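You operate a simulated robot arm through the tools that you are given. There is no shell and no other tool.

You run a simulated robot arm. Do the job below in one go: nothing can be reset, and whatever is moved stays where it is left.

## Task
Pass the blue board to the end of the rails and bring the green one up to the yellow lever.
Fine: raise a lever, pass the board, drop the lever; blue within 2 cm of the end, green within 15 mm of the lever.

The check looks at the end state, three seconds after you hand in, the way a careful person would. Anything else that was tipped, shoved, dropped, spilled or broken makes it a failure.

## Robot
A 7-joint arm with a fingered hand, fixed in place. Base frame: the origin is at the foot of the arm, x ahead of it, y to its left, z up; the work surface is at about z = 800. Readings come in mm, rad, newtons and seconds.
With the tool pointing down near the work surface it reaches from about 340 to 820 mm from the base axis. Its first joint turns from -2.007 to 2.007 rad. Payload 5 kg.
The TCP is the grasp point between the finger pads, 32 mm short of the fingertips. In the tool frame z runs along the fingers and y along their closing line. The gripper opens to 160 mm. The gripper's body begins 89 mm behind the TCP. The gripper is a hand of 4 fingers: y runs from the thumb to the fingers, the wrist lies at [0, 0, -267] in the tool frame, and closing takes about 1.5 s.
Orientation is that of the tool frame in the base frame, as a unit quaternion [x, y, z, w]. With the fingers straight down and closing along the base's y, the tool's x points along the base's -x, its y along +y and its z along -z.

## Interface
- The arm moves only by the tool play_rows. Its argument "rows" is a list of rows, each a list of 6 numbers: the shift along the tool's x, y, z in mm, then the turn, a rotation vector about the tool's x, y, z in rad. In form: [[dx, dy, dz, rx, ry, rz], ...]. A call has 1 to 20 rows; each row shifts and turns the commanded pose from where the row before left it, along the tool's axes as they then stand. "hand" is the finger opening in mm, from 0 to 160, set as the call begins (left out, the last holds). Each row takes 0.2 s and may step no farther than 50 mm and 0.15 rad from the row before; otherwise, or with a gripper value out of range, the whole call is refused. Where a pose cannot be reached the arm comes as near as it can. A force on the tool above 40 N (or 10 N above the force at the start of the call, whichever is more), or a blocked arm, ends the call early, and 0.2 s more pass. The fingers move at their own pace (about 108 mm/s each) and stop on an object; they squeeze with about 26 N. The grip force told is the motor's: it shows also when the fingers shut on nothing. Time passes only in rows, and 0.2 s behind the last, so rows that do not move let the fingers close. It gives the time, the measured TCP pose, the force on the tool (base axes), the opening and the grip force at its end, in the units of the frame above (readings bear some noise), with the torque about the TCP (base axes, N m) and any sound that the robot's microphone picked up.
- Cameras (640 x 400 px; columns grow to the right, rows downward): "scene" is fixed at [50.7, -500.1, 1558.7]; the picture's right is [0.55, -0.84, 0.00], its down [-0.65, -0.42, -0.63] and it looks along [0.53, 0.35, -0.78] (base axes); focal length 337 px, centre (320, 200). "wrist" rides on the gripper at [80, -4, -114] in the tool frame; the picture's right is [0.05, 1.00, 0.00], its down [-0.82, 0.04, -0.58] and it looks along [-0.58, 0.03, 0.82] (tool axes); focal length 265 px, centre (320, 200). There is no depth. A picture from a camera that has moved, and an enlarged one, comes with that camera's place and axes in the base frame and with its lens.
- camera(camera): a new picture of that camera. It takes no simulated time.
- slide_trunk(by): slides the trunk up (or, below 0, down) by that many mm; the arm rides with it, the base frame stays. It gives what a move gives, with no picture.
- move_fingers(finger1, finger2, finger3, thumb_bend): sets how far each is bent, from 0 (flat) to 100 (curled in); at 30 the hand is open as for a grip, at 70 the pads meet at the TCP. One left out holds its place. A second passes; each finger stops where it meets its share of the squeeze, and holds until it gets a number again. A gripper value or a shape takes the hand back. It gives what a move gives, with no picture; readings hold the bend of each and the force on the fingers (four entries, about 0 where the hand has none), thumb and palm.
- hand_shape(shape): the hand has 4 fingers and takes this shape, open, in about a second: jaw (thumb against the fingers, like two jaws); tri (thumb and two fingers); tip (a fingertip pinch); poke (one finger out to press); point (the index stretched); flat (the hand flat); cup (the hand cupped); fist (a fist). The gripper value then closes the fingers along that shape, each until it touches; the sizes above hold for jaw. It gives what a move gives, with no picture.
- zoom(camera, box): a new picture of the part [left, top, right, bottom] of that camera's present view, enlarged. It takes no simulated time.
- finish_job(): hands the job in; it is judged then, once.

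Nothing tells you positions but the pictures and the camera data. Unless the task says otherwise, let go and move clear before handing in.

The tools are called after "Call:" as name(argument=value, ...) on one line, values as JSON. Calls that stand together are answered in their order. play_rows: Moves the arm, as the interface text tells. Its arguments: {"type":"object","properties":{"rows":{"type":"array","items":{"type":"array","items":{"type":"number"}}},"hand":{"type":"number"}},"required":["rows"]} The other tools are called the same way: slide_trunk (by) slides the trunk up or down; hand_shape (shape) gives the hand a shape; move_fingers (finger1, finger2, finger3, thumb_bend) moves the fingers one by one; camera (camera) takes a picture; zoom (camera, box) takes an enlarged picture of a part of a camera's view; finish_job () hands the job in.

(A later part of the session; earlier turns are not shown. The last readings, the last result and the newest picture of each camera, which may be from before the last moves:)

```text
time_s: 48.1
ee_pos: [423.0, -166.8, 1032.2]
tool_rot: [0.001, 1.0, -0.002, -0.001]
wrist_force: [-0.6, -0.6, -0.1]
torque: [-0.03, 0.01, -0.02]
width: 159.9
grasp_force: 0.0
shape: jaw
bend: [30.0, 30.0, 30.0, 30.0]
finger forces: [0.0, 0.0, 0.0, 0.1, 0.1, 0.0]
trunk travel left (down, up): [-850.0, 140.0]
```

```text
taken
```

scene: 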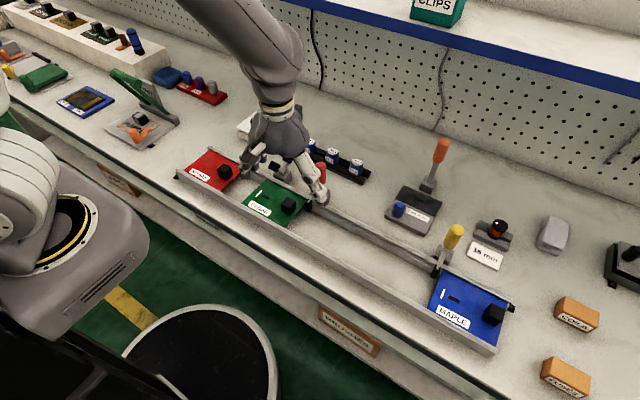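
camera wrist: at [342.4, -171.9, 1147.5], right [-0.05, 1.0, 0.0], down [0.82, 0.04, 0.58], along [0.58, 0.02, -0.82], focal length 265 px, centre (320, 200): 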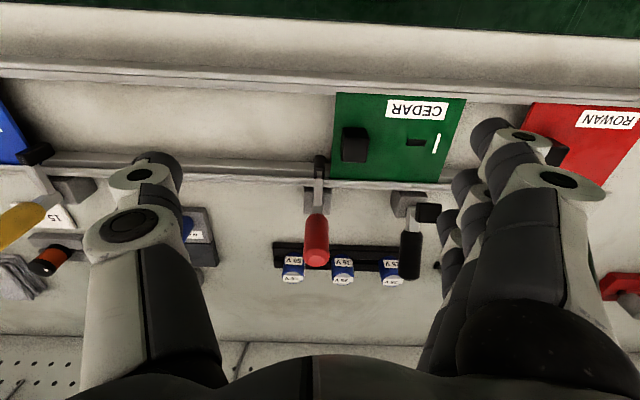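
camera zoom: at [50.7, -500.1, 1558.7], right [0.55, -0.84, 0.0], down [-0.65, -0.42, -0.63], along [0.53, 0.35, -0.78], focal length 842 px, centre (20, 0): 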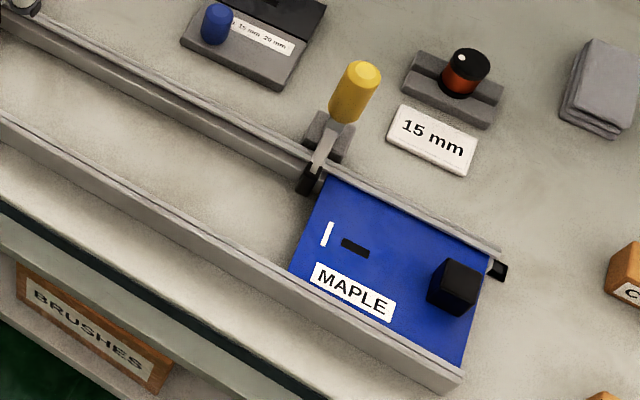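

Yellow is back to exactly its starting (dropped) appearance, and blue sits at the end of the rails. The red lever is at about y≈-165 with its handle top at (560,-165,947), the same geometry as yellow. I'll close the hand and raise it the same way.

Call:
play_rows(rows=[[0, 0, 0, 0, 0, 0], [0, 0, 0, 0, 0, 0], [0, 0, 0, 0, 0, 0], [0, 0, 0, 0, 0, 0], [0, 0, 0, 0, 0, 0], [0, 0, 0, 0, 0, 0], [0, 0, 0, 0, 0, 0], [0, 0, 0, 0, 0, 0], [-4, 0, 29, 0, 0, 0], [-4, 0, 29, 0, 0, 0], [-5, 0, 29, 0, 0, 0]], hand=0)

Call:
camera(camera="wrist")

Call:
zoom(camera="scene", box=[220, 90, 420, 230])

```text
time_s: 50.5
ee_pos: [437.0, -170.4, 944.2]
tool_rot: [0.002, 1.0, -0.002, 0.0]
wrist_force: [-0.5, 0.2, 0.7]
torque: [0.0, 0.0, 0.01]
width: 0.0
grasp_force: 26.4
shape: jaw
bend: [69.0, 63.0, 69.0, 67.0]
finger forces: [0.1, 0.0, 0.0, 0.0, 0.1, 0.0]
trunk travel left (down, up): [-850.0, 140.0]
```

```text
taken
camera wrist: at [356.4, -173.8, 1058.7], right [-0.05, 1.0, 0.0], down [0.82, 0.04, 0.58], along [0.58, 0.03, -0.82], focal length 265 px, centre (320, 200)
```

wrist: 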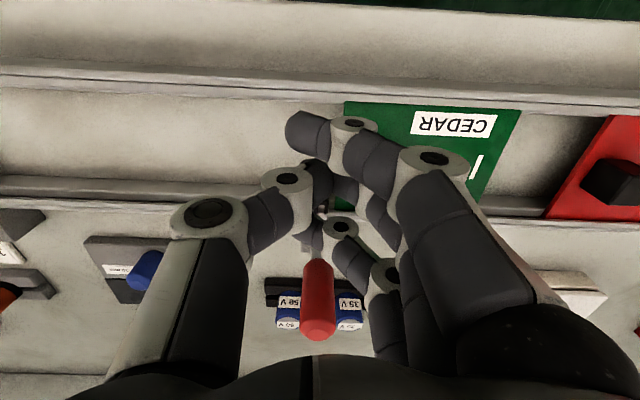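

```text
2.86 times, centred on (320, 160) of scene
camera zoom: at [50.7, -500.1, 1558.7], right [0.55, -0.84, 0.0], down [-0.65, -0.42, -0.63], along [0.53, 0.35, -0.78], focal length 962 px, centre (320, 314)
```

zoom: 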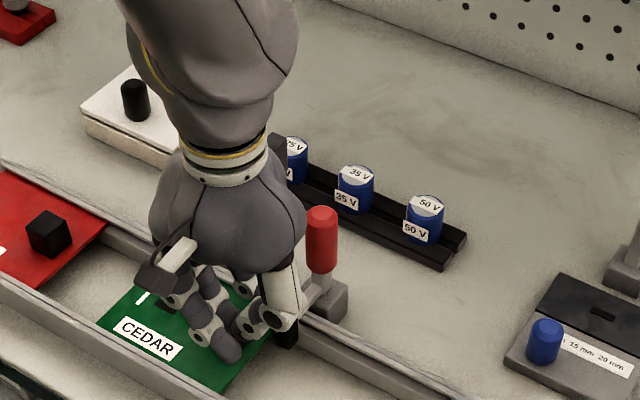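

The alignment matches the yellow case apart from about 4 mm in y. I'll correct that and push the red handle along the same path.

Call:
play_rows(rows=[[0, 4, 0, 0, 0, 0], [-15, 0, 0, 0, 0, 0], [-15, 0, 0, 0, 0, 0], [-12, 0, 0, 0, 0, 0], [-12, 0, 0, 0, 0, 0], [-10, 0, 0, 0, 0, 0], [-8, 0, 0, 0, 0, 0], [-7, 0, 0, 0, 0, 0], [-7, 0, 0, 0, 0, 0], [-7, 0, 0, 0, 0, 0]])

Call:
camera(camera="wrist")

Call:
zoom(camera="scene", box=[220, 90, 420, 230])

```text
time_s: 52.7
ee_pos: [529.1, -165.2, 945.7]
tool_rot: [0.001, 1.0, -0.003, 0.0]
wrist_force: [-1.6, -0.1, 1.6]
torque: [-0.05, -0.03, 0.0]
width: 0.0
grasp_force: 26.0
shape: jaw
bend: [69.0, 63.0, 69.0, 67.0]
finger forces: [0.0, 0.0, 3.0, 0.0, 0.0, 0.1]
trunk travel left (down, up): [-850.0, 140.0]
```

```text
taken
camera wrist: at [448.4, -169.1, 1061.0], right [-0.05, 1.0, 0.0], down [0.82, 0.04, 0.58], along [0.58, 0.03, -0.82], focal length 265 px, centre (320, 200)
```

wrist: 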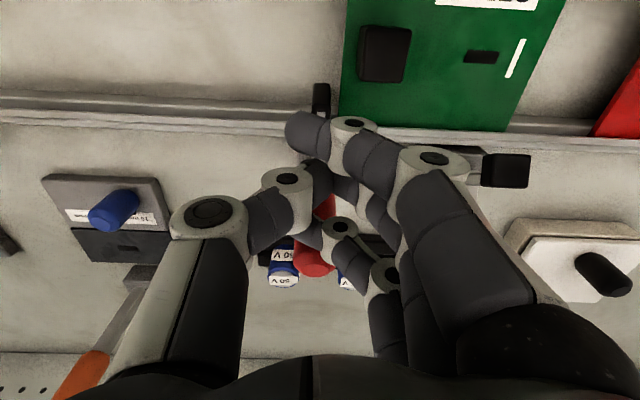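

```text
2.86 times, centred on (320, 160) of scene
camera zoom: at [50.7, -500.1, 1558.7], right [0.55, -0.84, 0.0], down [-0.65, -0.42, -0.63], along [0.53, 0.35, -0.78], focal length 962 px, centre (320, 314)
```

zoom: 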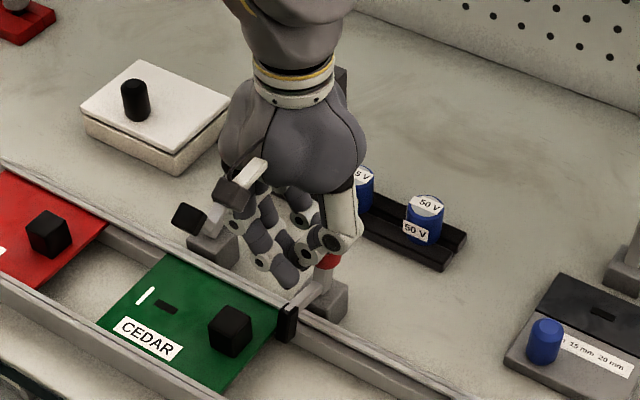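

The red lever is moving just as yellow did, and the hand is clear of the black lever. I'll continue along the arc.

Call:
play_rows(rows=[[-7, 0, 0, 0, 0, 0], [-7, 0, 0, 0, 0, 0], [-7, 0, 0, 0, 0, 0], [-8, 0, 1, 0, 0, 0], [-7, 0, 2, 0, 0, 0], [-7, 0, 4, 0, 0, 0], [-6, 0, 4, 0, 0, 0], [-6, 0, 4, 0, 0, 0], [-6, 0, 4, 0, 0, 0]])

Call:
camera(camera="wrist")

Call:
zoom(camera="scene", box=[220, 90, 420, 230])

```text
time_s: 54.7
ee_pos: [591.1, -163.4, 928.1]
tool_rot: [0.001, 1.0, -0.002, 0.0]
wrist_force: [-1.6, -1.7, -0.1]
torque: [-0.02, 0.01, -0.01]
width: 0.0
grasp_force: 26.3
shape: jaw
bend: [69.0, 63.0, 70.0, 67.0]
finger forces: [0.0, 0.0, 1.0, 0.1, 0.1, 0.1]
trunk travel left (down, up): [-850.0, 140.0]
```

```text
taken
camera wrist: at [510.5, -169.9, 1042.4], right [-0.05, 1.0, 0.0], down [0.82, 0.04, 0.58], along [0.58, 0.03, -0.82], focal length 265 px, centre (320, 200)
```

wrist: 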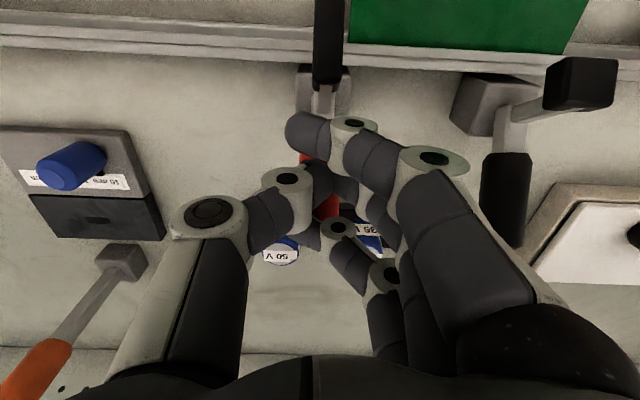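

```text
2.86 times, centred on (320, 160) of scene
camera zoom: at [50.7, -500.1, 1558.7], right [0.55, -0.84, 0.0], down [-0.65, -0.42, -0.63], along [0.53, 0.35, -0.78], focal length 962 px, centre (320, 314)
```

zoom: 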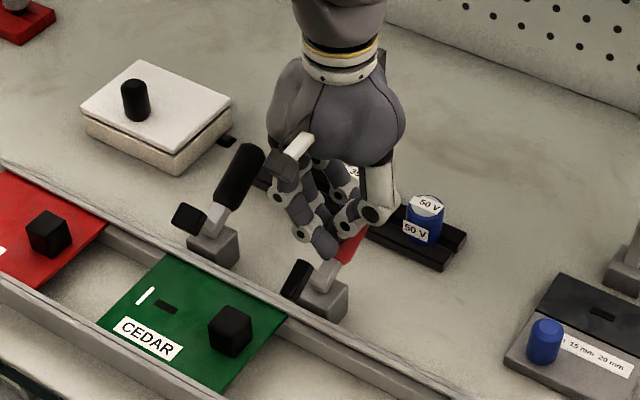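

The red arm is nearly raised. I'll finish with small steps to the end stop, as before.

Call:
play_rows(rows=[[-4, 0, 2, 0, 0, 0], [-3, 0, 2, 0, 0, 0], [-2, 0, 2, 0, 0, 0]])

Call:
zoom(camera="scene", box=[220, 90, 420, 230])

```text
time_s: 55.5
ee_pos: [596.7, -165.4, 923.1]
tool_rot: [0.002, 1.0, -0.003, 0.001]
wrist_force: [-14.5, -3.2, 20.2]
torque: [-0.18, 0.08, -0.13]
width: 0.0
grasp_force: 25.8
shape: jaw
bend: [69.0, 63.0, 71.0, 67.0]
finger forces: [0.1, 0.0, 6.5, 0.0, 33.9, 0.1]
trunk travel left (down, up): [-850.0, 140.0]
```

```text
2.86 times, centred on (320, 160) of scene
camera zoom: at [50.7, -500.1, 1558.7], right [0.55, -0.84, 0.0], down [-0.65, -0.42, -0.63], along [0.53, 0.35, -0.78], focal length 962 px, centre (320, 314)
```

zoom: 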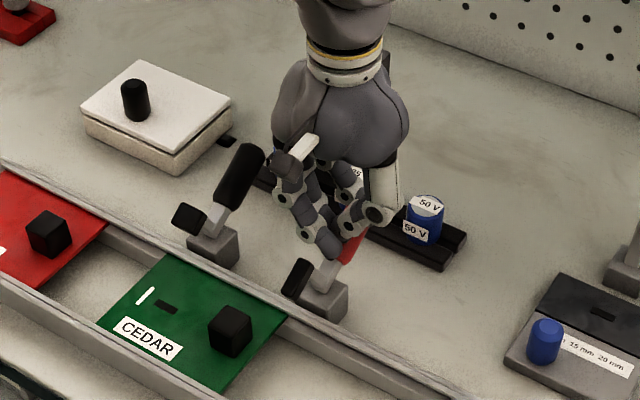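

There's firm resistance, so the red lever is at its stop. I'll back off upward and check that it stays raised.

Call:
play_rows(rows=[[0, 0, -6, 0, 0, 0], [4, 0, -12, 0, 0, 0], [10, 0, -30, 0, 0, 0], [20, 0, -40, 0, 0, 0], [40, 0, -20, 0, 0, 0], [45, 0, 0, 0, 0, 0], [30, -30, 0, 0, 0, 0], [20, -40, 0, 0, 0, 0]])

Call:
zoom(camera="scene", box=[220, 90, 420, 230])

Call:
camera(camera="wrist")

```text
time_s: 57.3
ee_pos: [429.7, -235.2, 1029.4]
tool_rot: [0.001, 1.0, -0.002, 0.0]
wrist_force: [0.4, 0.2, -0.7]
torque: [0.03, -0.01, -0.01]
width: 0.2
grasp_force: 25.9
shape: jaw
bend: [69.0, 63.0, 69.0, 67.0]
finger forces: [0.1, 0.1, 0.1, 0.1, 0.1, 0.1]
trunk travel left (down, up): [-850.0, 140.0]
```

```text
2.86 times, centred on (320, 160) of scene
camera zoom: at [50.7, -500.1, 1558.7], right [0.55, -0.84, 0.0], down [-0.65, -0.42, -0.63], along [0.53, 0.35, -0.78], focal length 962 px, centre (320, 314)
```

zoom: 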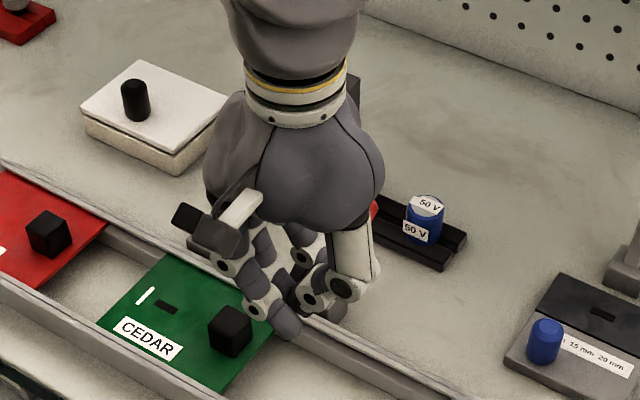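

```text
taken
camera wrist: at [349.2, -239.8, 1144.8], right [-0.05, 1.0, 0.0], down [0.82, 0.04, 0.58], along [0.58, 0.03, -0.82], focal length 265 px, centre (320, 200)
```

wrist: 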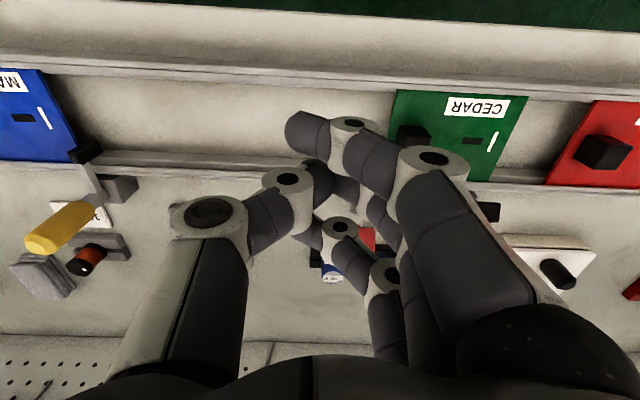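

The red handle is still leaning back, so it stayed raised. Next I'll shape the hand as before (finger 3 as pusher) and move over the green board behind its knob, which I estimate at (465,-129).

Call:
play_rows(rows=[[0, 40, -8, 0, 0, 0], [0, 40, 0, 0, 0, 0], [0, 40, 0, 0, 0, 0], [0, 40, 0, 0, 0, 0]])

Call:
move_fingers(finger1=25, finger2=25, finger3=66, thumb_bend=30)

Call:
camera(camera="wrist")

Call:
zoom(camera="scene", box=[220, 90, 420, 230])

```text
time_s: 58.3
ee_pos: [435.1, -73.6, 1034.2]
tool_rot: [0.002, 1.0, -0.002, 0.0]
wrist_force: [-0.1, -0.3, 0.3]
torque: [-0.02, 0.01, 0.01]
width: 0.0
grasp_force: 26.0
shape: jaw
bend: [69.0, 63.0, 69.0, 67.0]
finger forces: [0.0, 0.0, 0.1, 0.1, 0.0, 0.0]
trunk travel left (down, up): [-850.0, 140.0]
```

```text
time_s: 59.3
ee_pos: [433.3, -74.7, 1036.1]
tool_rot: [0.002, 1.0, -0.002, 0.0]
wrist_force: [0.0, -0.1, -0.5]
torque: [0.0, -0.01, 0.0]
width: 176.4
grasp_force: 0.1
shape: fingers
bend: [25.0, 25.0, 66.0, 30.0]
finger forces: [0.0, 0.1, 0.0, 0.1, 0.0, 0.1]
trunk travel left (down, up): [-850.0, 140.0]
```

```text
taken
camera wrist: at [353.3, -78.4, 1149.9], right [-0.05, 1.0, 0.0], down [0.82, 0.04, 0.58], along [0.58, 0.03, -0.82], focal length 265 px, centre (320, 200)
```

wrist: 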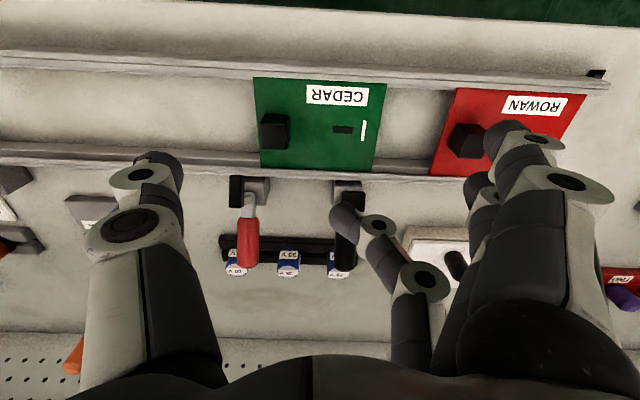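

```text
2.86 times, centred on (320, 160) of scene
camera zoom: at [50.7, -500.1, 1558.7], right [0.55, -0.84, 0.0], down [-0.65, -0.42, -0.63], along [0.53, 0.35, -0.78], focal length 962 px, centre (320, 314)
```

zoom: 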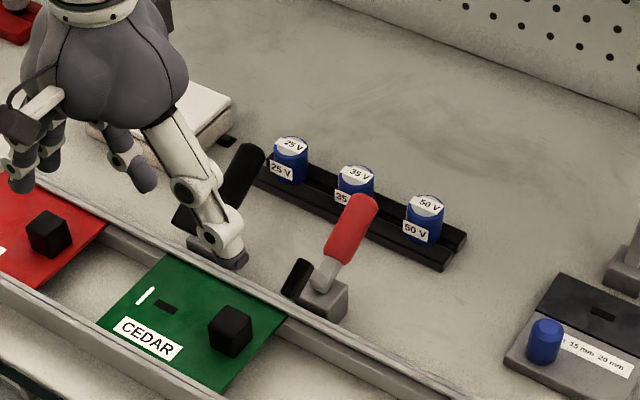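

Red is confirmed raised, with finger 3 above the track well clear of the black lever. I'll curl the other fingers, descend behind the green knob and approach it.

Call:
move_fingers(finger1=100, finger2=100, finger3=66, thumb_bend=48)

Call:
play_rows(rows=[[2, -4, 0, 0, 0, 0], [0, 0, 40, 0, 0, 0], [0, 0, 40, 0, 0, 0], [0, 0, 40, 0, 0, 0], [0, 0, 20, 0, 0, 0], [0, 0, 10, 0, 0, 0], [0, -8, 0, 0, 0, 0], [0, -8, 0, 0, 0, 0], [0, -8, 0, 0, 0, 0]])

Call:
camera(camera="wrist")

Call:
zoom(camera="scene", box=[220, 90, 420, 230])

```text
time_s: 60.3
ee_pos: [433.5, -73.4, 1035.1]
tool_rot: [0.002, 1.0, -0.001, -0.001]
wrist_force: [0.0, -0.2, 0.0]
torque: [0.01, 0.02, 0.0]
width: 63.7
grasp_force: 0.1
shape: fingers
bend: [100.0, 100.0, 66.0, 48.0]
finger forces: [0.1, 0.0, 0.0, 0.1, 0.0, 0.0]
trunk travel left (down, up): [-850.0, 140.0]
```

```text
time_s: 62.3
ee_pos: [429.0, -101.3, 887.9]
tool_rot: [0.001, 1.0, -0.001, 0.0]
wrist_force: [0.0, 0.6, 0.0]
torque: [0.01, -0.01, -0.06]
width: 63.5
grasp_force: 0.0
shape: fingers
bend: [100.0, 100.0, 66.0, 48.0]
finger forces: [0.1, 0.0, 0.1, 0.0, 0.0, 0.0]
trunk travel left (down, up): [-850.0, 140.0]
```

```text
taken
camera wrist: at [347.5, -105.9, 1002.9], right [-0.05, 1.0, 0.0], down [0.82, 0.04, 0.58], along [0.58, 0.03, -0.82], focal length 265 px, centre (320, 200)
```

wrist: 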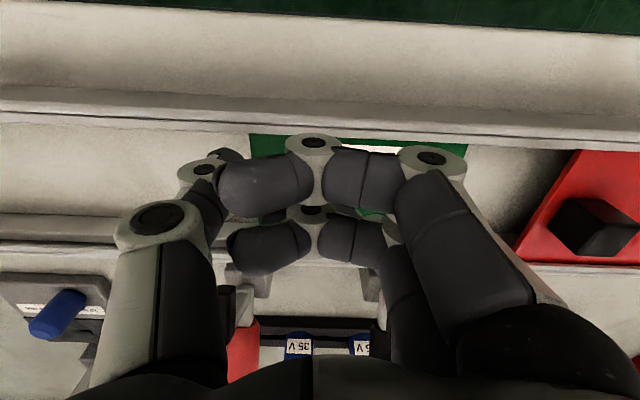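

```text
2.86 times, centred on (320, 160) of scene
camera zoom: at [50.7, -500.1, 1558.7], right [0.55, -0.84, 0.0], down [-0.65, -0.42, -0.63], along [0.53, 0.35, -0.78], focal length 962 px, centre (320, 314)
```

zoom: 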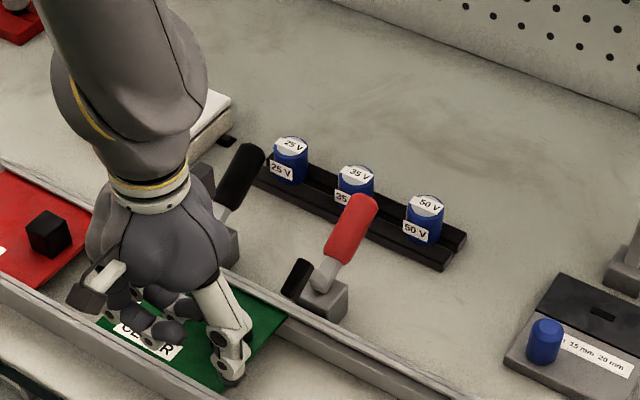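

No contact yet. I'll lower slightly and push toward -y, checking the board's progress after passing the red lever.

Call:
play_rows(rows=[[0, -5, 4, 0, 0, 0], [0, -7, 0, 0, 0, 0], [0, -7, 0, 0, 0, 0], [0, -8, 0, 0, 0, 0], [0, -9, 0, 0, 0, 0], [0, -10, 0, 0, 0, 0], [0, -10, 0, 0, 0, 0], [0, -10, 0, 0, 0, 0], [0, -10, 0, 0, 0, 0]])

Call:
camera(camera="wrist")

Call:
zoom(camera="scene", box=[220, 90, 420, 230])

```text
time_s: 64.3
ee_pos: [427.3, -178.6, 882.6]
tool_rot: [0.001, 1.0, -0.002, 0.0]
wrist_force: [0.7, -0.1, 0.9]
torque: [0.01, -0.01, -0.02]
width: 63.6
grasp_force: 0.1
shape: fingers
bend: [100.0, 100.0, 66.0, 48.0]
finger forces: [0.1, 0.0, 0.2, 0.0, 0.0, 0.0]
trunk travel left (down, up): [-850.0, 140.0]
```

```text
taken
camera wrist: at [348.0, -183.6, 997.6], right [-0.05, 1.0, 0.0], down [0.82, 0.04, 0.58], along [0.58, 0.03, -0.82], focal length 265 px, centre (320, 200)
```

wrist: 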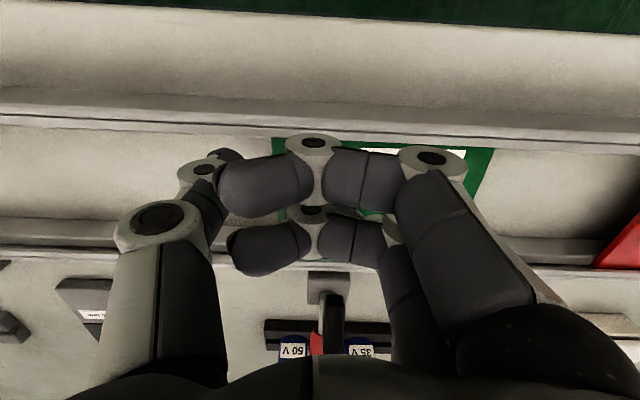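

```text
2.86 times, centred on (320, 160) of scene
camera zoom: at [50.7, -500.1, 1558.7], right [0.55, -0.84, 0.0], down [-0.65, -0.42, -0.63], along [0.53, 0.35, -0.78], focal length 962 px, centre (320, 314)
```

zoom: 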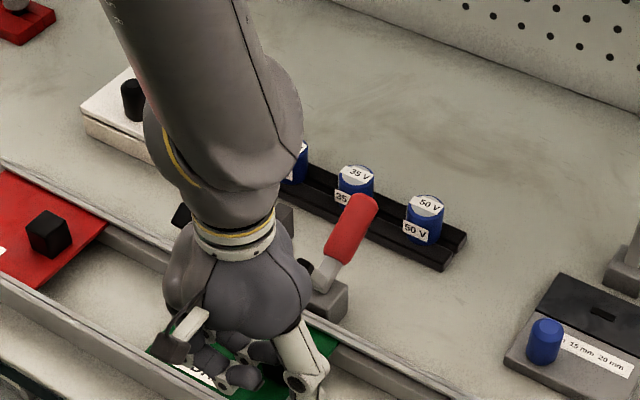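

Green is moving with the finger just like blue did, with its edge at about y≈-210. I'll keep pushing in measured stages.

Call:
play_rows(rows=[[0, -8, 0, 0, 0, 0], [0, -10, 0, 0, 0, 0], [0, -11, 0, 0, 0, 0], [0, -11, 0, 0, 0, 0], [0, -11, 0, 0, 0, 0], [0, -11, 0, 0, 0, 0], [0, -11, 0, 0, 0, 0], [0, -11, 0, 0, 0, 0], [0, -11, 0, 0, 0, 0], [0, -11, 0, 0, 0, 0], [0, -11, 0, 0, 0, 0], [0, -8, 0, 0, 0, 0]])

Call:
camera(camera="scene")

Call:
camera(camera="wrist")

```text
time_s: 66.9
ee_pos: [430.0, -303.2, 884.2]
tool_rot: [0.001, 1.0, -0.002, 0.0]
wrist_force: [-0.1, 0.4, 0.2]
torque: [-0.01, -0.01, 0.03]
width: 63.5
grasp_force: 0.1
shape: fingers
bend: [100.0, 100.0, 66.0, 48.0]
finger forces: [0.0, 0.1, 0.3, 0.1, 0.0, 0.0]
trunk travel left (down, up): [-850.0, 140.0]
```

```text
taken
```

scene: 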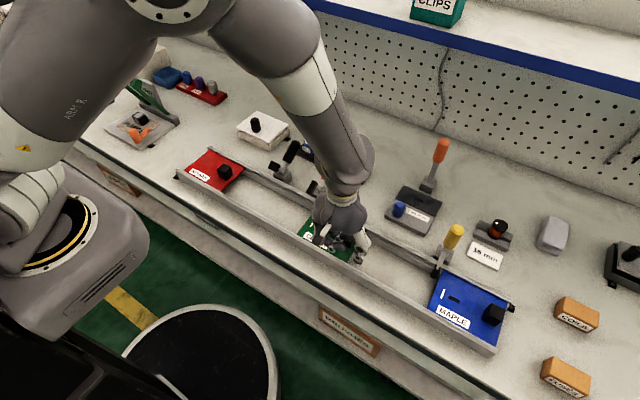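

```text
taken
camera wrist: at [349.0, -308.4, 999.1], right [-0.05, 1.0, 0.0], down [0.82, 0.04, 0.58], along [0.58, 0.03, -0.82], focal length 265 px, centre (320, 200)
```

wrist: 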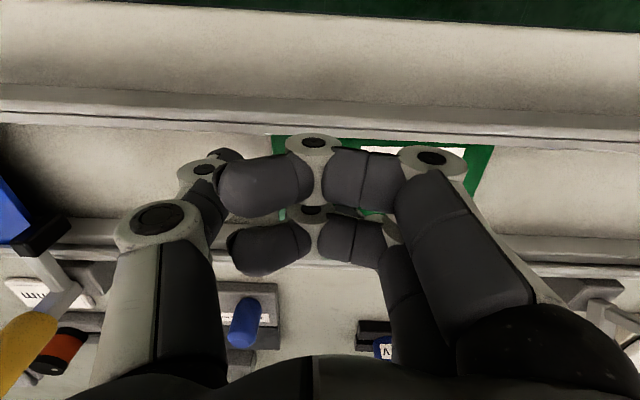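

Green's edge is at about y≈-334. I'll continue to roughly -480 and then fine-approach the yellow lever.

Call:
play_rows(rows=[[0, -8, 0, 0, 0, 0], [0, -10, 0, 0, 0, 0], [0, -11, 0, 0, 0, 0], [0, -11, 0, 0, 0, 0], [0, -11, 0, 0, 0, 0], [0, -11, 0, 0, 0, 0], [0, -11, 0, 0, 0, 0], [0, -11, 0, 0, 0, 0], [0, -11, 0, 0, 0, 0], [0, -11, 0, 0, 0, 0], [0, -11, 0, 0, 0, 0], [0, -10, 0, 0, 0, 0], [0, -10, 0, 0, 0, 0], [0, -8, 0, 0, 0, 0]])

Call:
zoom(camera="scene", box=[360, 210, 500, 310])

Call:
camera(camera="wrist")

```text
time_s: 69.9
ee_pos: [428.6, -451.5, 882.0]
tool_rot: [0.002, 1.0, -0.001, -0.001]
wrist_force: [0.2, -0.2, 0.1]
torque: [0.01, 0.02, 0.01]
width: 63.5
grasp_force: 0.4
shape: fingers
bend: [100.0, 100.0, 66.0, 48.0]
finger forces: [0.0, 0.1, 0.3, 0.0, 0.0, 0.0]
trunk travel left (down, up): [-850.0, 140.0]
```

```text
4.00 times, centred on (430, 260) of scene
camera zoom: at [50.7, -500.1, 1558.7], right [0.55, -0.84, 0.0], down [-0.65, -0.42, -0.63], along [0.53, 0.35, -0.78], focal length 1347 px, centre (-120, -40)
```

zoom: 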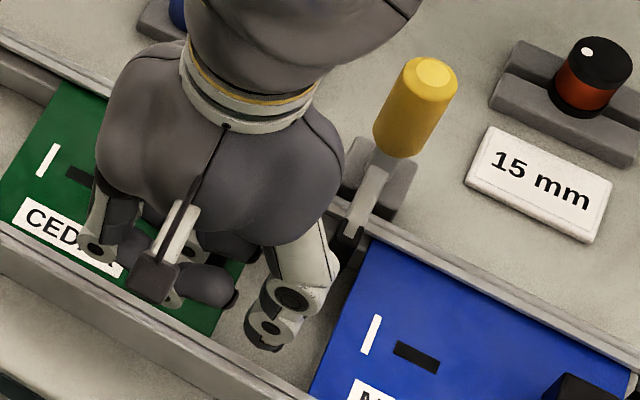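

```text
taken
camera wrist: at [347.9, -455.5, 998.2], right [-0.05, 1.0, 0.0], down [0.82, 0.04, 0.58], along [0.58, 0.03, -0.82], focal length 265 px, centre (320, 200)
```

wrist: 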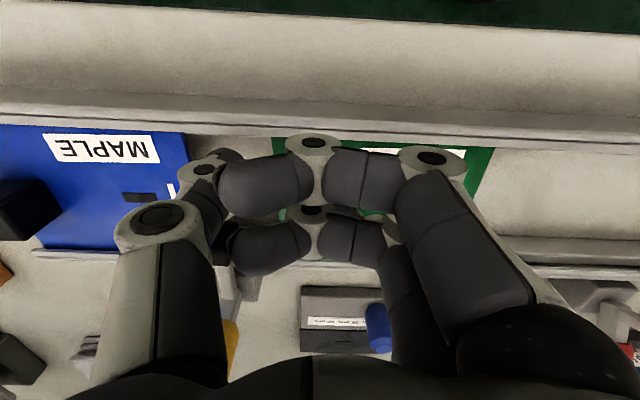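

Green's edge is at about y≈-482 and the lever tip's near face is around -518. I'll advance another 24 mm and inspect closely.

Call:
play_rows(rows=[[0, -6, 0, 0, 0, 0], [0, -6, 0, 0, 0, 0], [0, -6, 0, 0, 0, 0], [0, -5, 0, 0, 0, 0], [0, 0, 0, 0, 0, 0]])

Call:
zoom(camera="scene", box=[380, 230, 480, 310])

Call:
zoom(camera="wrist", box=[160, 100, 340, 280])

```text
time_s: 71.1
ee_pos: [427.5, -472.2, 883.8]
tool_rot: [0.002, 1.0, -0.003, 0.0]
wrist_force: [0.1, 0.1, 0.2]
torque: [0.03, 0.03, 0.0]
width: 63.4
grasp_force: 0.8
shape: fingers
bend: [100.0, 100.0, 66.0, 48.0]
finger forces: [0.0, 0.1, 0.2, 0.1, 0.0, 0.1]
trunk travel left (down, up): [-850.0, 140.0]
```

```text
5.00 times, centred on (430, 270) of scene
camera zoom: at [50.7, -500.1, 1558.7], right [0.55, -0.84, 0.0], down [-0.65, -0.42, -0.63], along [0.53, 0.35, -0.78], focal length 1684 px, centre (-230, -150)
```

zoom: 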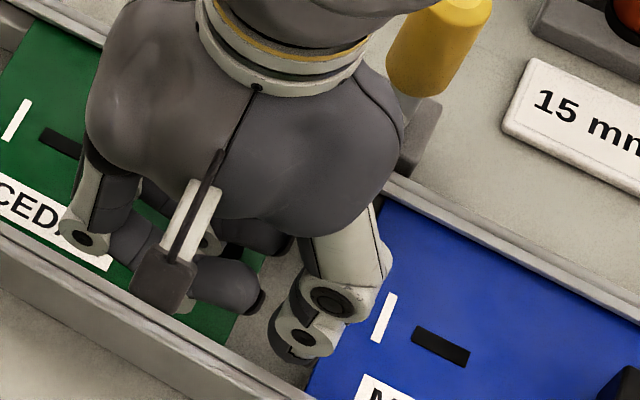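

```text
2.22 times, centred on (250, 190) of wrist
camera zoom: at [346.6, -476.1, 998.8], right [-0.05, 1.0, 0.0], down [0.82, 0.04, 0.58], along [0.58, 0.03, -0.82], focal length 590 px, centre (476, 222)
```

zoom: 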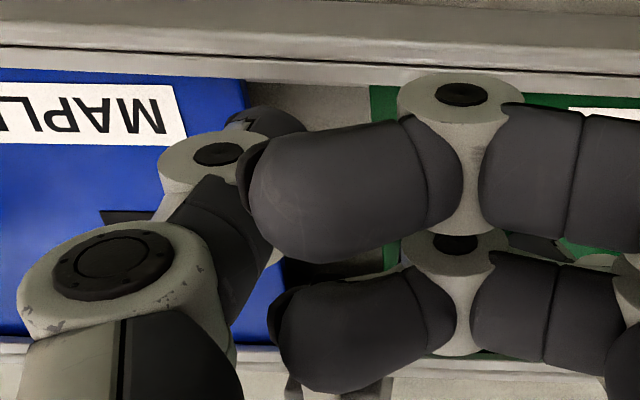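

The remaining gap to the tip is roughly 10-15 mm. I'll advance 6 mm more in tiny steps while watching force, then lift off and inspect directly.

Call:
play_rows(rows=[[0, -2, 0, 0, 0, 0], [0, -2, 0, 0, 0, 0], [0, -2, 0, 0, 0, 0], [0, 0, 0, 0, 0, 0]])

Call:
play_rows(rows=[[0, 8, 0, 0, 0, 0], [0, 12, 0, 0, 0, 0], [0, 15, 0, 0, 0, 0], [0, 0, -35, 0, 0, 0], [0, 0, -45, 0, 0, 0], [0, 0, -45, 0, 0, 0]])

Call:
move_fingers(finger1=25, finger2=25, finger3=66, thumb_bend=30)

Call:
camera(camera="wrist")

Call:
zoom(camera="scene", box=[360, 210, 500, 320])

```text
time_s: 72.1
ee_pos: [427.5, -477.3, 883.6]
tool_rot: [0.002, 1.0, -0.001, 0.0]
wrist_force: [0.6, -0.4, 0.3]
torque: [0.0, 0.0, 0.01]
width: 63.5
grasp_force: 0.3
shape: fingers
bend: [100.0, 100.0, 66.0, 48.0]
finger forces: [0.0, 0.0, 0.4, 0.1, 0.0, 0.1]
trunk travel left (down, up): [-850.0, 140.0]
```

```text
time_s: 73.5
ee_pos: [426.6, -440.8, 1011.5]
tool_rot: [0.002, 1.0, -0.002, 0.0]
wrist_force: [0.0, 0.2, -0.8]
torque: [-0.04, 0.0, 0.0]
width: 63.9
grasp_force: 0.1
shape: fingers
bend: [100.0, 100.0, 66.0, 48.0]
finger forces: [0.0, 0.1, 0.0, 0.1, 0.0, 0.1]
trunk travel left (down, up): [-850.0, 140.0]
```

```text
time_s: 74.5
ee_pos: [428.5, -441.3, 1010.3]
tool_rot: [0.002, 1.0, -0.001, 0.0]
wrist_force: [0.6, -0.4, -0.6]
torque: [0.0, -0.01, 0.0]
width: 176.4
grasp_force: 0.1
shape: fingers
bend: [25.0, 25.0, 66.0, 30.0]
finger forces: [0.0, 0.0, 0.1, 0.0, 0.0, 0.1]
trunk travel left (down, up): [-850.0, 140.0]
```

```text
taken
camera wrist: at [347.7, -445.3, 1124.8], right [-0.05, 1.0, 0.0], down [0.82, 0.04, 0.58], along [0.58, 0.03, -0.82], focal length 265 px, centre (320, 200)
```

wrist: 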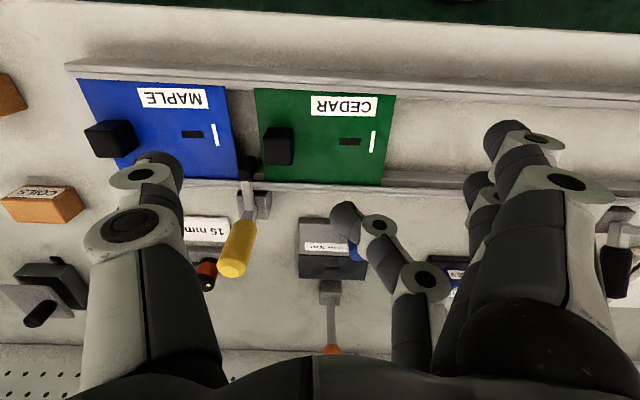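

```text
3.64 times, centred on (430, 265) of scene
camera zoom: at [50.7, -500.1, 1558.7], right [0.55, -0.84, 0.0], down [-0.65, -0.42, -0.63], along [0.53, 0.35, -0.78], focal length 1225 px, centre (-80, -36)
```

zoom: 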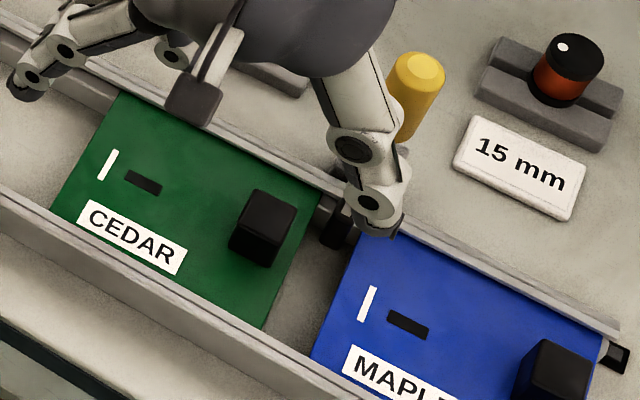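

Green is now right beside the yellow lever. I'll zoom in to measure the actual gap.

Call:
zoom(camera="wrist", box=[200, 130, 320, 230])

Call:
zoom(camera="scene", box=[410, 240, 470, 290])

```text
4.00 times, centred on (260, 180) of wrist
camera zoom: at [347.7, -445.3, 1124.8], right [-0.05, 1.0, 0.0], down [0.82, 0.04, 0.58], along [0.58, 0.03, -0.82], focal length 1062 px, centre (560, 280)
```

zoom: 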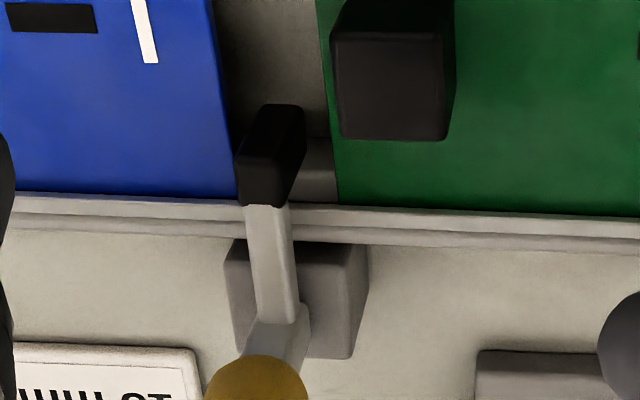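

```text
8.00 times, centred on (440, 265) of scene
camera zoom: at [50.7, -500.1, 1558.7], right [0.55, -0.84, 0.0], down [-0.65, -0.42, -0.63], along [0.53, 0.35, -0.78], focal length 2694 px, centre (-640, -320)
```

zoom: 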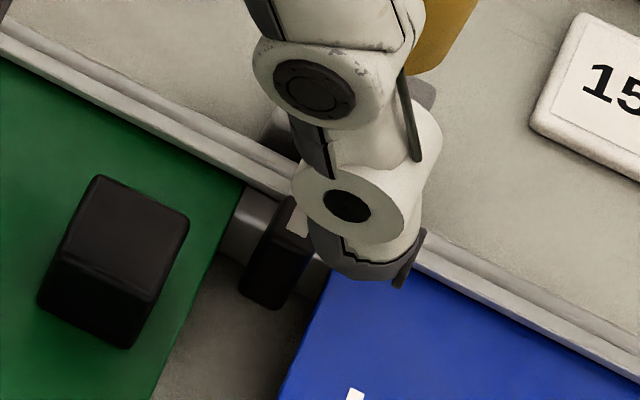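

The gap to the tip's face is about 10 mm, or about 18 mm to the lever's centreline. I'd like green closer, so I'll descend again and push about 7-8 mm more.

Call:
move_fingers(finger1=100, finger2=100, finger3=66, thumb_bend=48)

Call:
play_rows(rows=[[0, 0, 40, 0, 0, 0], [0, 0, 40, 0, 0, 0], [0, 0, 32, 0, 0, 0], [0, 0, 14, 0, 0, 0], [0, -8, 0, 0, 0, 0], [0, -8, 0, 0, 0, 0], [0, -8, 0, 0, 0, 0], [0, -8, 0, 0, 0, 0], [0, -4, 0, 0, 0, 0], [0, -2, 0, 0, 0, 0], [0, -2, 0, 0, 0, 0], [0, 0, 0, 0, 0, 0]])

Call:
zoom(camera="wrist", box=[160, 100, 340, 280])

```text
time_s: 75.5
ee_pos: [427.9, -440.6, 1009.9]
tool_rot: [0.001, 1.0, -0.002, 0.0]
wrist_force: [0.4, 0.1, 0.2]
torque: [0.0, -0.01, -0.02]
width: 63.5
grasp_force: 0.0
shape: fingers
bend: [100.0, 100.0, 66.0, 48.0]
finger forces: [0.1, 0.0, 0.0, 0.0, 0.0, 0.0]
trunk travel left (down, up): [-850.0, 140.0]
```

```text
time_s: 78.1
ee_pos: [428.5, -481.8, 883.3]
tool_rot: [0.002, 1.0, -0.002, 0.0]
wrist_force: [0.7, -0.2, 0.4]
torque: [-0.01, 0.02, 0.02]
width: 63.8
grasp_force: 0.1
shape: fingers
bend: [100.0, 100.0, 66.0, 48.0]
finger forces: [0.0, 0.1, 0.3, 0.0, 0.0, 0.0]
trunk travel left (down, up): [-850.0, 140.0]
```

```text
2.22 times, centred on (250, 190) of wrist
camera zoom: at [348.2, -485.9, 997.7], right [-0.05, 1.0, 0.0], down [0.82, 0.04, 0.58], along [0.58, 0.03, -0.82], focal length 590 px, centre (476, 222)
```

zoom: 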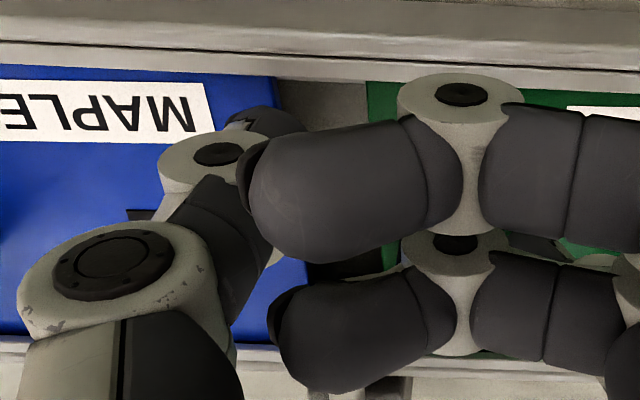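

Green's edge is now about 4-6 mm from the lever tip's face. I'll do a final 2 mm nudge, then back off and rise.

Call:
play_rows(rows=[[0, -1, 0, 0, 0, 0], [0, -1, 0, 0, 0, 0], [0, 0, 0, 0, 0, 0], [0, 8, 0, 0, 0, 0], [0, 12, 0, 0, 0, 0], [0, 15, 0, 0, 0, 0], [0, 0, -35, 0, 0, 0], [0, 0, -45, 0, 0, 0], [0, 0, -45, 0, 0, 0], [0, 40, 0, 0, 0, 0], [0, 40, 0, 0, 0, 0]])

Call:
zoom(camera="scene", box=[360, 210, 540, 370])

Call:
zoom(camera="scene", box=[410, 240, 470, 290])

```text
time_s: 80.5
ee_pos: [425.0, -368.3, 1007.6]
tool_rot: [0.002, 1.0, -0.002, 0.0]
wrist_force: [-0.3, 1.0, 0.3]
torque: [-0.06, 0.0, 0.0]
width: 63.7
grasp_force: 0.0
shape: fingers
bend: [100.0, 100.0, 66.0, 48.0]
finger forces: [0.1, 0.1, 0.0, 0.0, 0.1, 0.0]
trunk travel left (down, up): [-850.0, 140.0]
```

```text
2.50 times, centred on (450, 290) of scene
camera zoom: at [50.7, -500.1, 1558.7], right [0.55, -0.84, 0.0], down [-0.65, -0.42, -0.63], along [0.53, 0.35, -0.78], focal length 842 px, centre (-5, -25)
```

zoom: 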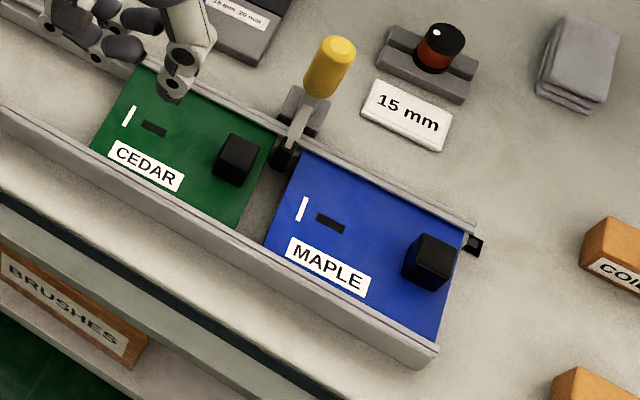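

```text
8.00 times, centred on (440, 265) of scene
camera zoom: at [50.7, -500.1, 1558.7], right [0.55, -0.84, 0.0], down [-0.65, -0.42, -0.63], along [0.53, 0.35, -0.78], focal length 2694 px, centre (-640, -320)
```

zoom: 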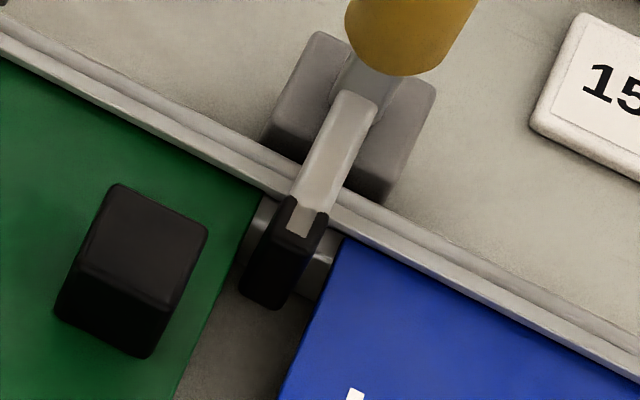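

Blue and green are both well placed. Next I'll go to the red lever and drop it with the same finger sweep, starting above its V.

Call:
play_rows(rows=[[-18, 37, 0, 0, 0, 0], [-20, 37, 0, 0, 0, 0], [-20, 37, 0, 0, 0, 0], [-20, 37, 0, 0, 0, 0], [-20, 36, 0, 0, 0, 0]])

Call:
move_fingers(finger1=25, finger2=25, finger3=66, thumb_bend=48)

Call:
camera(camera="wrist")

Call:
zoom(camera="scene", box=[220, 90, 420, 230])

```text
time_s: 81.7
ee_pos: [525.3, -184.0, 1006.7]
tool_rot: [0.002, 1.0, -0.002, 0.001]
wrist_force: [0.5, 0.7, 0.6]
torque: [-0.03, -0.01, -0.01]
width: 63.5
grasp_force: 0.2
shape: fingers
bend: [100.0, 100.0, 66.0, 48.0]
finger forces: [0.0, 0.0, 0.0, 0.0, 0.0, 0.0]
trunk travel left (down, up): [-850.0, 140.0]
```

```text
time_s: 82.7
ee_pos: [523.1, -186.5, 1006.9]
tool_rot: [0.001, 1.0, -0.002, 0.0]
wrist_force: [0.8, 0.7, -0.3]
torque: [0.01, -0.03, -0.02]
width: 141.2
grasp_force: 0.0
shape: fingers
bend: [25.0, 25.0, 66.0, 48.0]
finger forces: [0.0, 0.0, 0.0, 0.0, 0.0, 0.1]
trunk travel left (down, up): [-850.0, 140.0]
```

```text
taken
camera wrist: at [443.0, -190.4, 1122.1], right [-0.05, 1.0, 0.0], down [0.82, 0.04, 0.58], along [0.58, 0.03, -0.82], focal length 265 px, centre (320, 200)
```

wrist: 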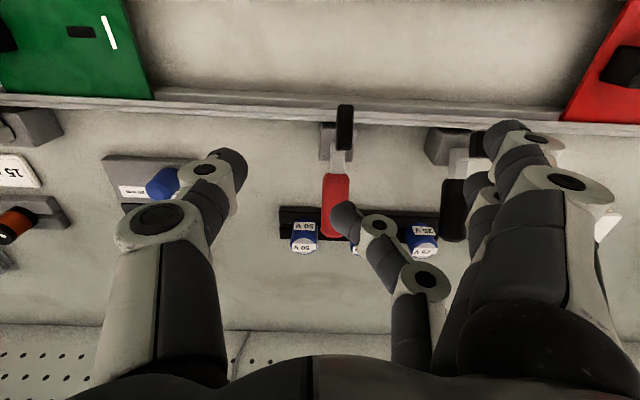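

```text
2.86 times, centred on (320, 160) of scene
camera zoom: at [50.7, -500.1, 1558.7], right [0.55, -0.84, 0.0], down [-0.65, -0.42, -0.63], along [0.53, 0.35, -0.78], focal length 962 px, centre (320, 314)
```

zoom: 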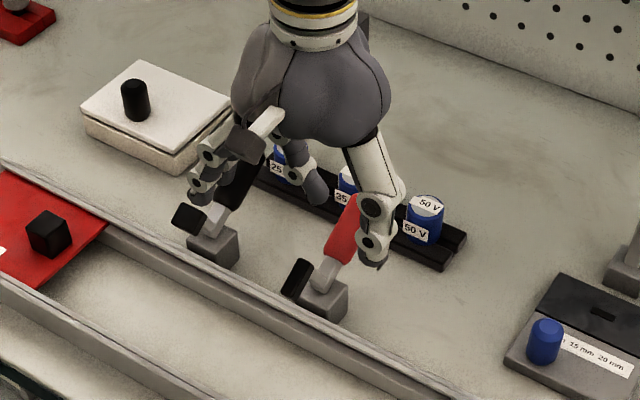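

The layout matches the yellow case. I'll bend the open fingers in a bit to keep them well away from the black lever, then descend into the V.

Call:
move_fingers(finger1=40, finger2=40)

Call:
play_rows(rows=[[0, 2, 30, 0, 0, 0], [0, 0, 25, 0, 0, 0], [0, 0, 12, 0, 0, 0], [0, 0, 8, 0, 0, 0]])

Call:
camera(camera="wrist")

Call:
zoom(camera="scene", box=[220, 90, 420, 230])

```text
time_s: 83.7
ee_pos: [524.4, -186.1, 1008.2]
tool_rot: [0.002, 1.0, -0.002, 0.0]
wrist_force: [-0.1, 0.2, -0.1]
torque: [-0.02, 0.0, 0.0]
width: 116.0
grasp_force: 0.1
shape: fingers
bend: [40.0, 40.0, 66.0, 48.0]
finger forces: [0.1, 0.0, 0.1, 0.1, 0.0, 0.0]
trunk travel left (down, up): [-850.0, 140.0]
```

```text
time_s: 84.7
ee_pos: [526.7, -184.7, 932.1]
tool_rot: [0.002, 1.0, -0.001, 0.0]
wrist_force: [0.2, -0.6, 0.6]
torque: [-0.01, 0.01, 0.0]
width: 115.8
grasp_force: 0.0
shape: fingers
bend: [40.0, 40.0, 66.0, 48.0]
finger forces: [0.0, 0.0, 0.1, 0.0, 0.0, 0.0]
trunk travel left (down, up): [-850.0, 140.0]
```

```text
taken
camera wrist: at [446.4, -189.2, 1047.1], right [-0.05, 1.0, 0.0], down [0.82, 0.04, 0.58], along [0.58, 0.03, -0.82], focal length 265 px, centre (320, 200)
```

wrist: 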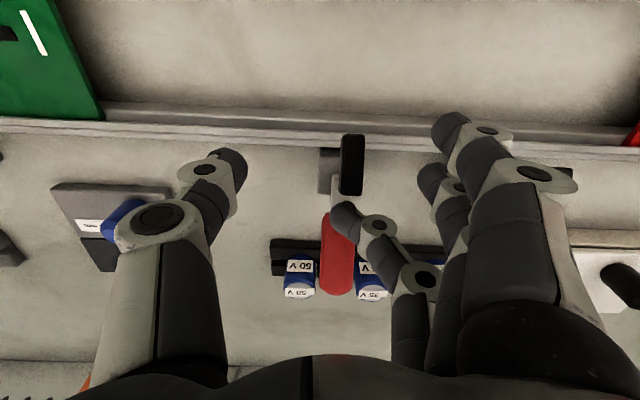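

```text
2.86 times, centred on (320, 160) of scene
camera zoom: at [50.7, -500.1, 1558.7], right [0.55, -0.84, 0.0], down [-0.65, -0.42, -0.63], along [0.53, 0.35, -0.78], focal length 962 px, centre (320, 314)
```

zoom: 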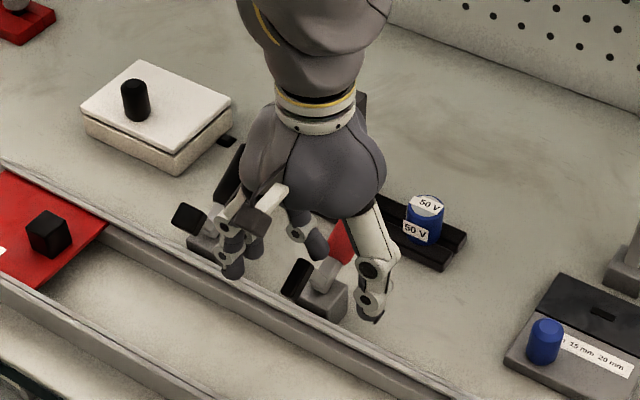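

The view is identical to the yellow case. I'll sweep along the same path.

Call:
play_rows(rows=[[7, 0, 3, 0, 0, 0], [8, 0, 5, 0, 0, 0], [8, 0, 6, 0, 0, 0], [5, 0, 8, 0, 0, 0]])

Call:
camera(camera="wrist")

```text
time_s: 85.7
ee_pos: [497.9, -185.3, 909.1]
tool_rot: [0.001, 1.0, -0.002, 0.0]
wrist_force: [7.8, 1.6, 0.1]
torque: [0.02, -0.31, -0.17]
width: 115.9
grasp_force: 3.8
shape: fingers
bend: [40.0, 40.0, 66.0, 48.0]
finger forces: [0.1, 0.1, 8.4, 0.0, 0.0, 0.0]
trunk travel left (down, up): [-850.0, 140.0]
```

```text
taken
camera wrist: at [417.3, -189.9, 1024.0], right [-0.05, 1.0, 0.0], down [0.82, 0.04, 0.58], along [0.58, 0.03, -0.82], focal length 265 px, centre (320, 200)
```

wrist: 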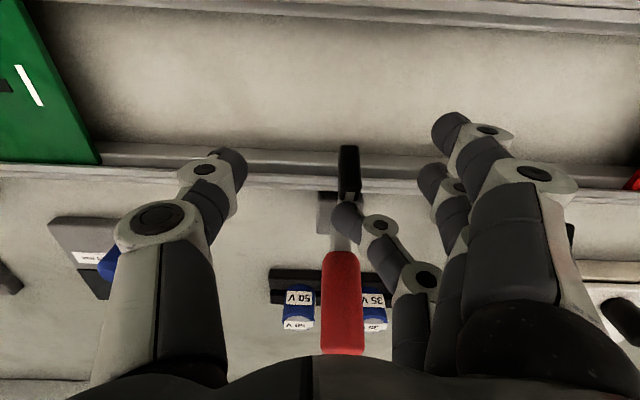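

The red lever is coming down. I'll continue downward along the same path to its seat.

Call:
play_rows(rows=[[1, 0, 5, 0, 0, 0], [2, 0, 5, 0, 0, 0], [1, 0, 4, 0, 0, 0], [0, 0, 3, 0, 0, 0], [0, 0, 3, 0, 0, 0]])

Call:
camera(camera="wrist")

Call:
zoom(camera="scene", box=[220, 90, 420, 230])

```text
time_s: 86.9
ee_pos: [494.4, -183.3, 888.9]
tool_rot: [0.002, 1.0, -0.002, 0.0]
wrist_force: [2.7, 0.7, 3.5]
torque: [0.06, -0.15, -0.07]
width: 115.9
grasp_force: 2.0
shape: fingers
bend: [40.0, 40.0, 67.0, 48.0]
finger forces: [0.0, 0.1, 4.2, 0.0, 0.0, 0.1]
trunk travel left (down, up): [-850.0, 140.0]
```

```text
taken
camera wrist: at [414.0, -188.7, 1003.6], right [-0.05, 1.0, 0.0], down [0.82, 0.04, 0.58], along [0.58, 0.02, -0.82], focal length 265 px, centre (320, 200)
```

wrist: 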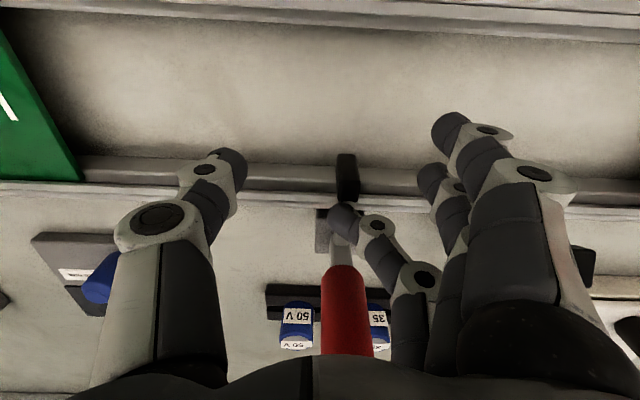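

```text
2.86 times, centred on (320, 160) of scene
camera zoom: at [50.7, -500.1, 1558.7], right [0.55, -0.84, 0.0], down [-0.65, -0.42, -0.63], along [0.53, 0.35, -0.78], focal length 962 px, centre (320, 314)
```

zoom: 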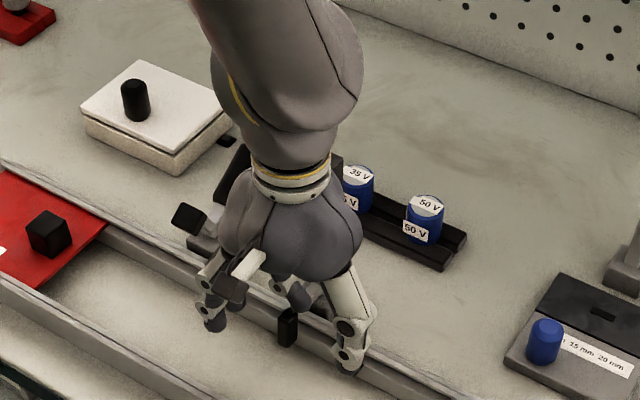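

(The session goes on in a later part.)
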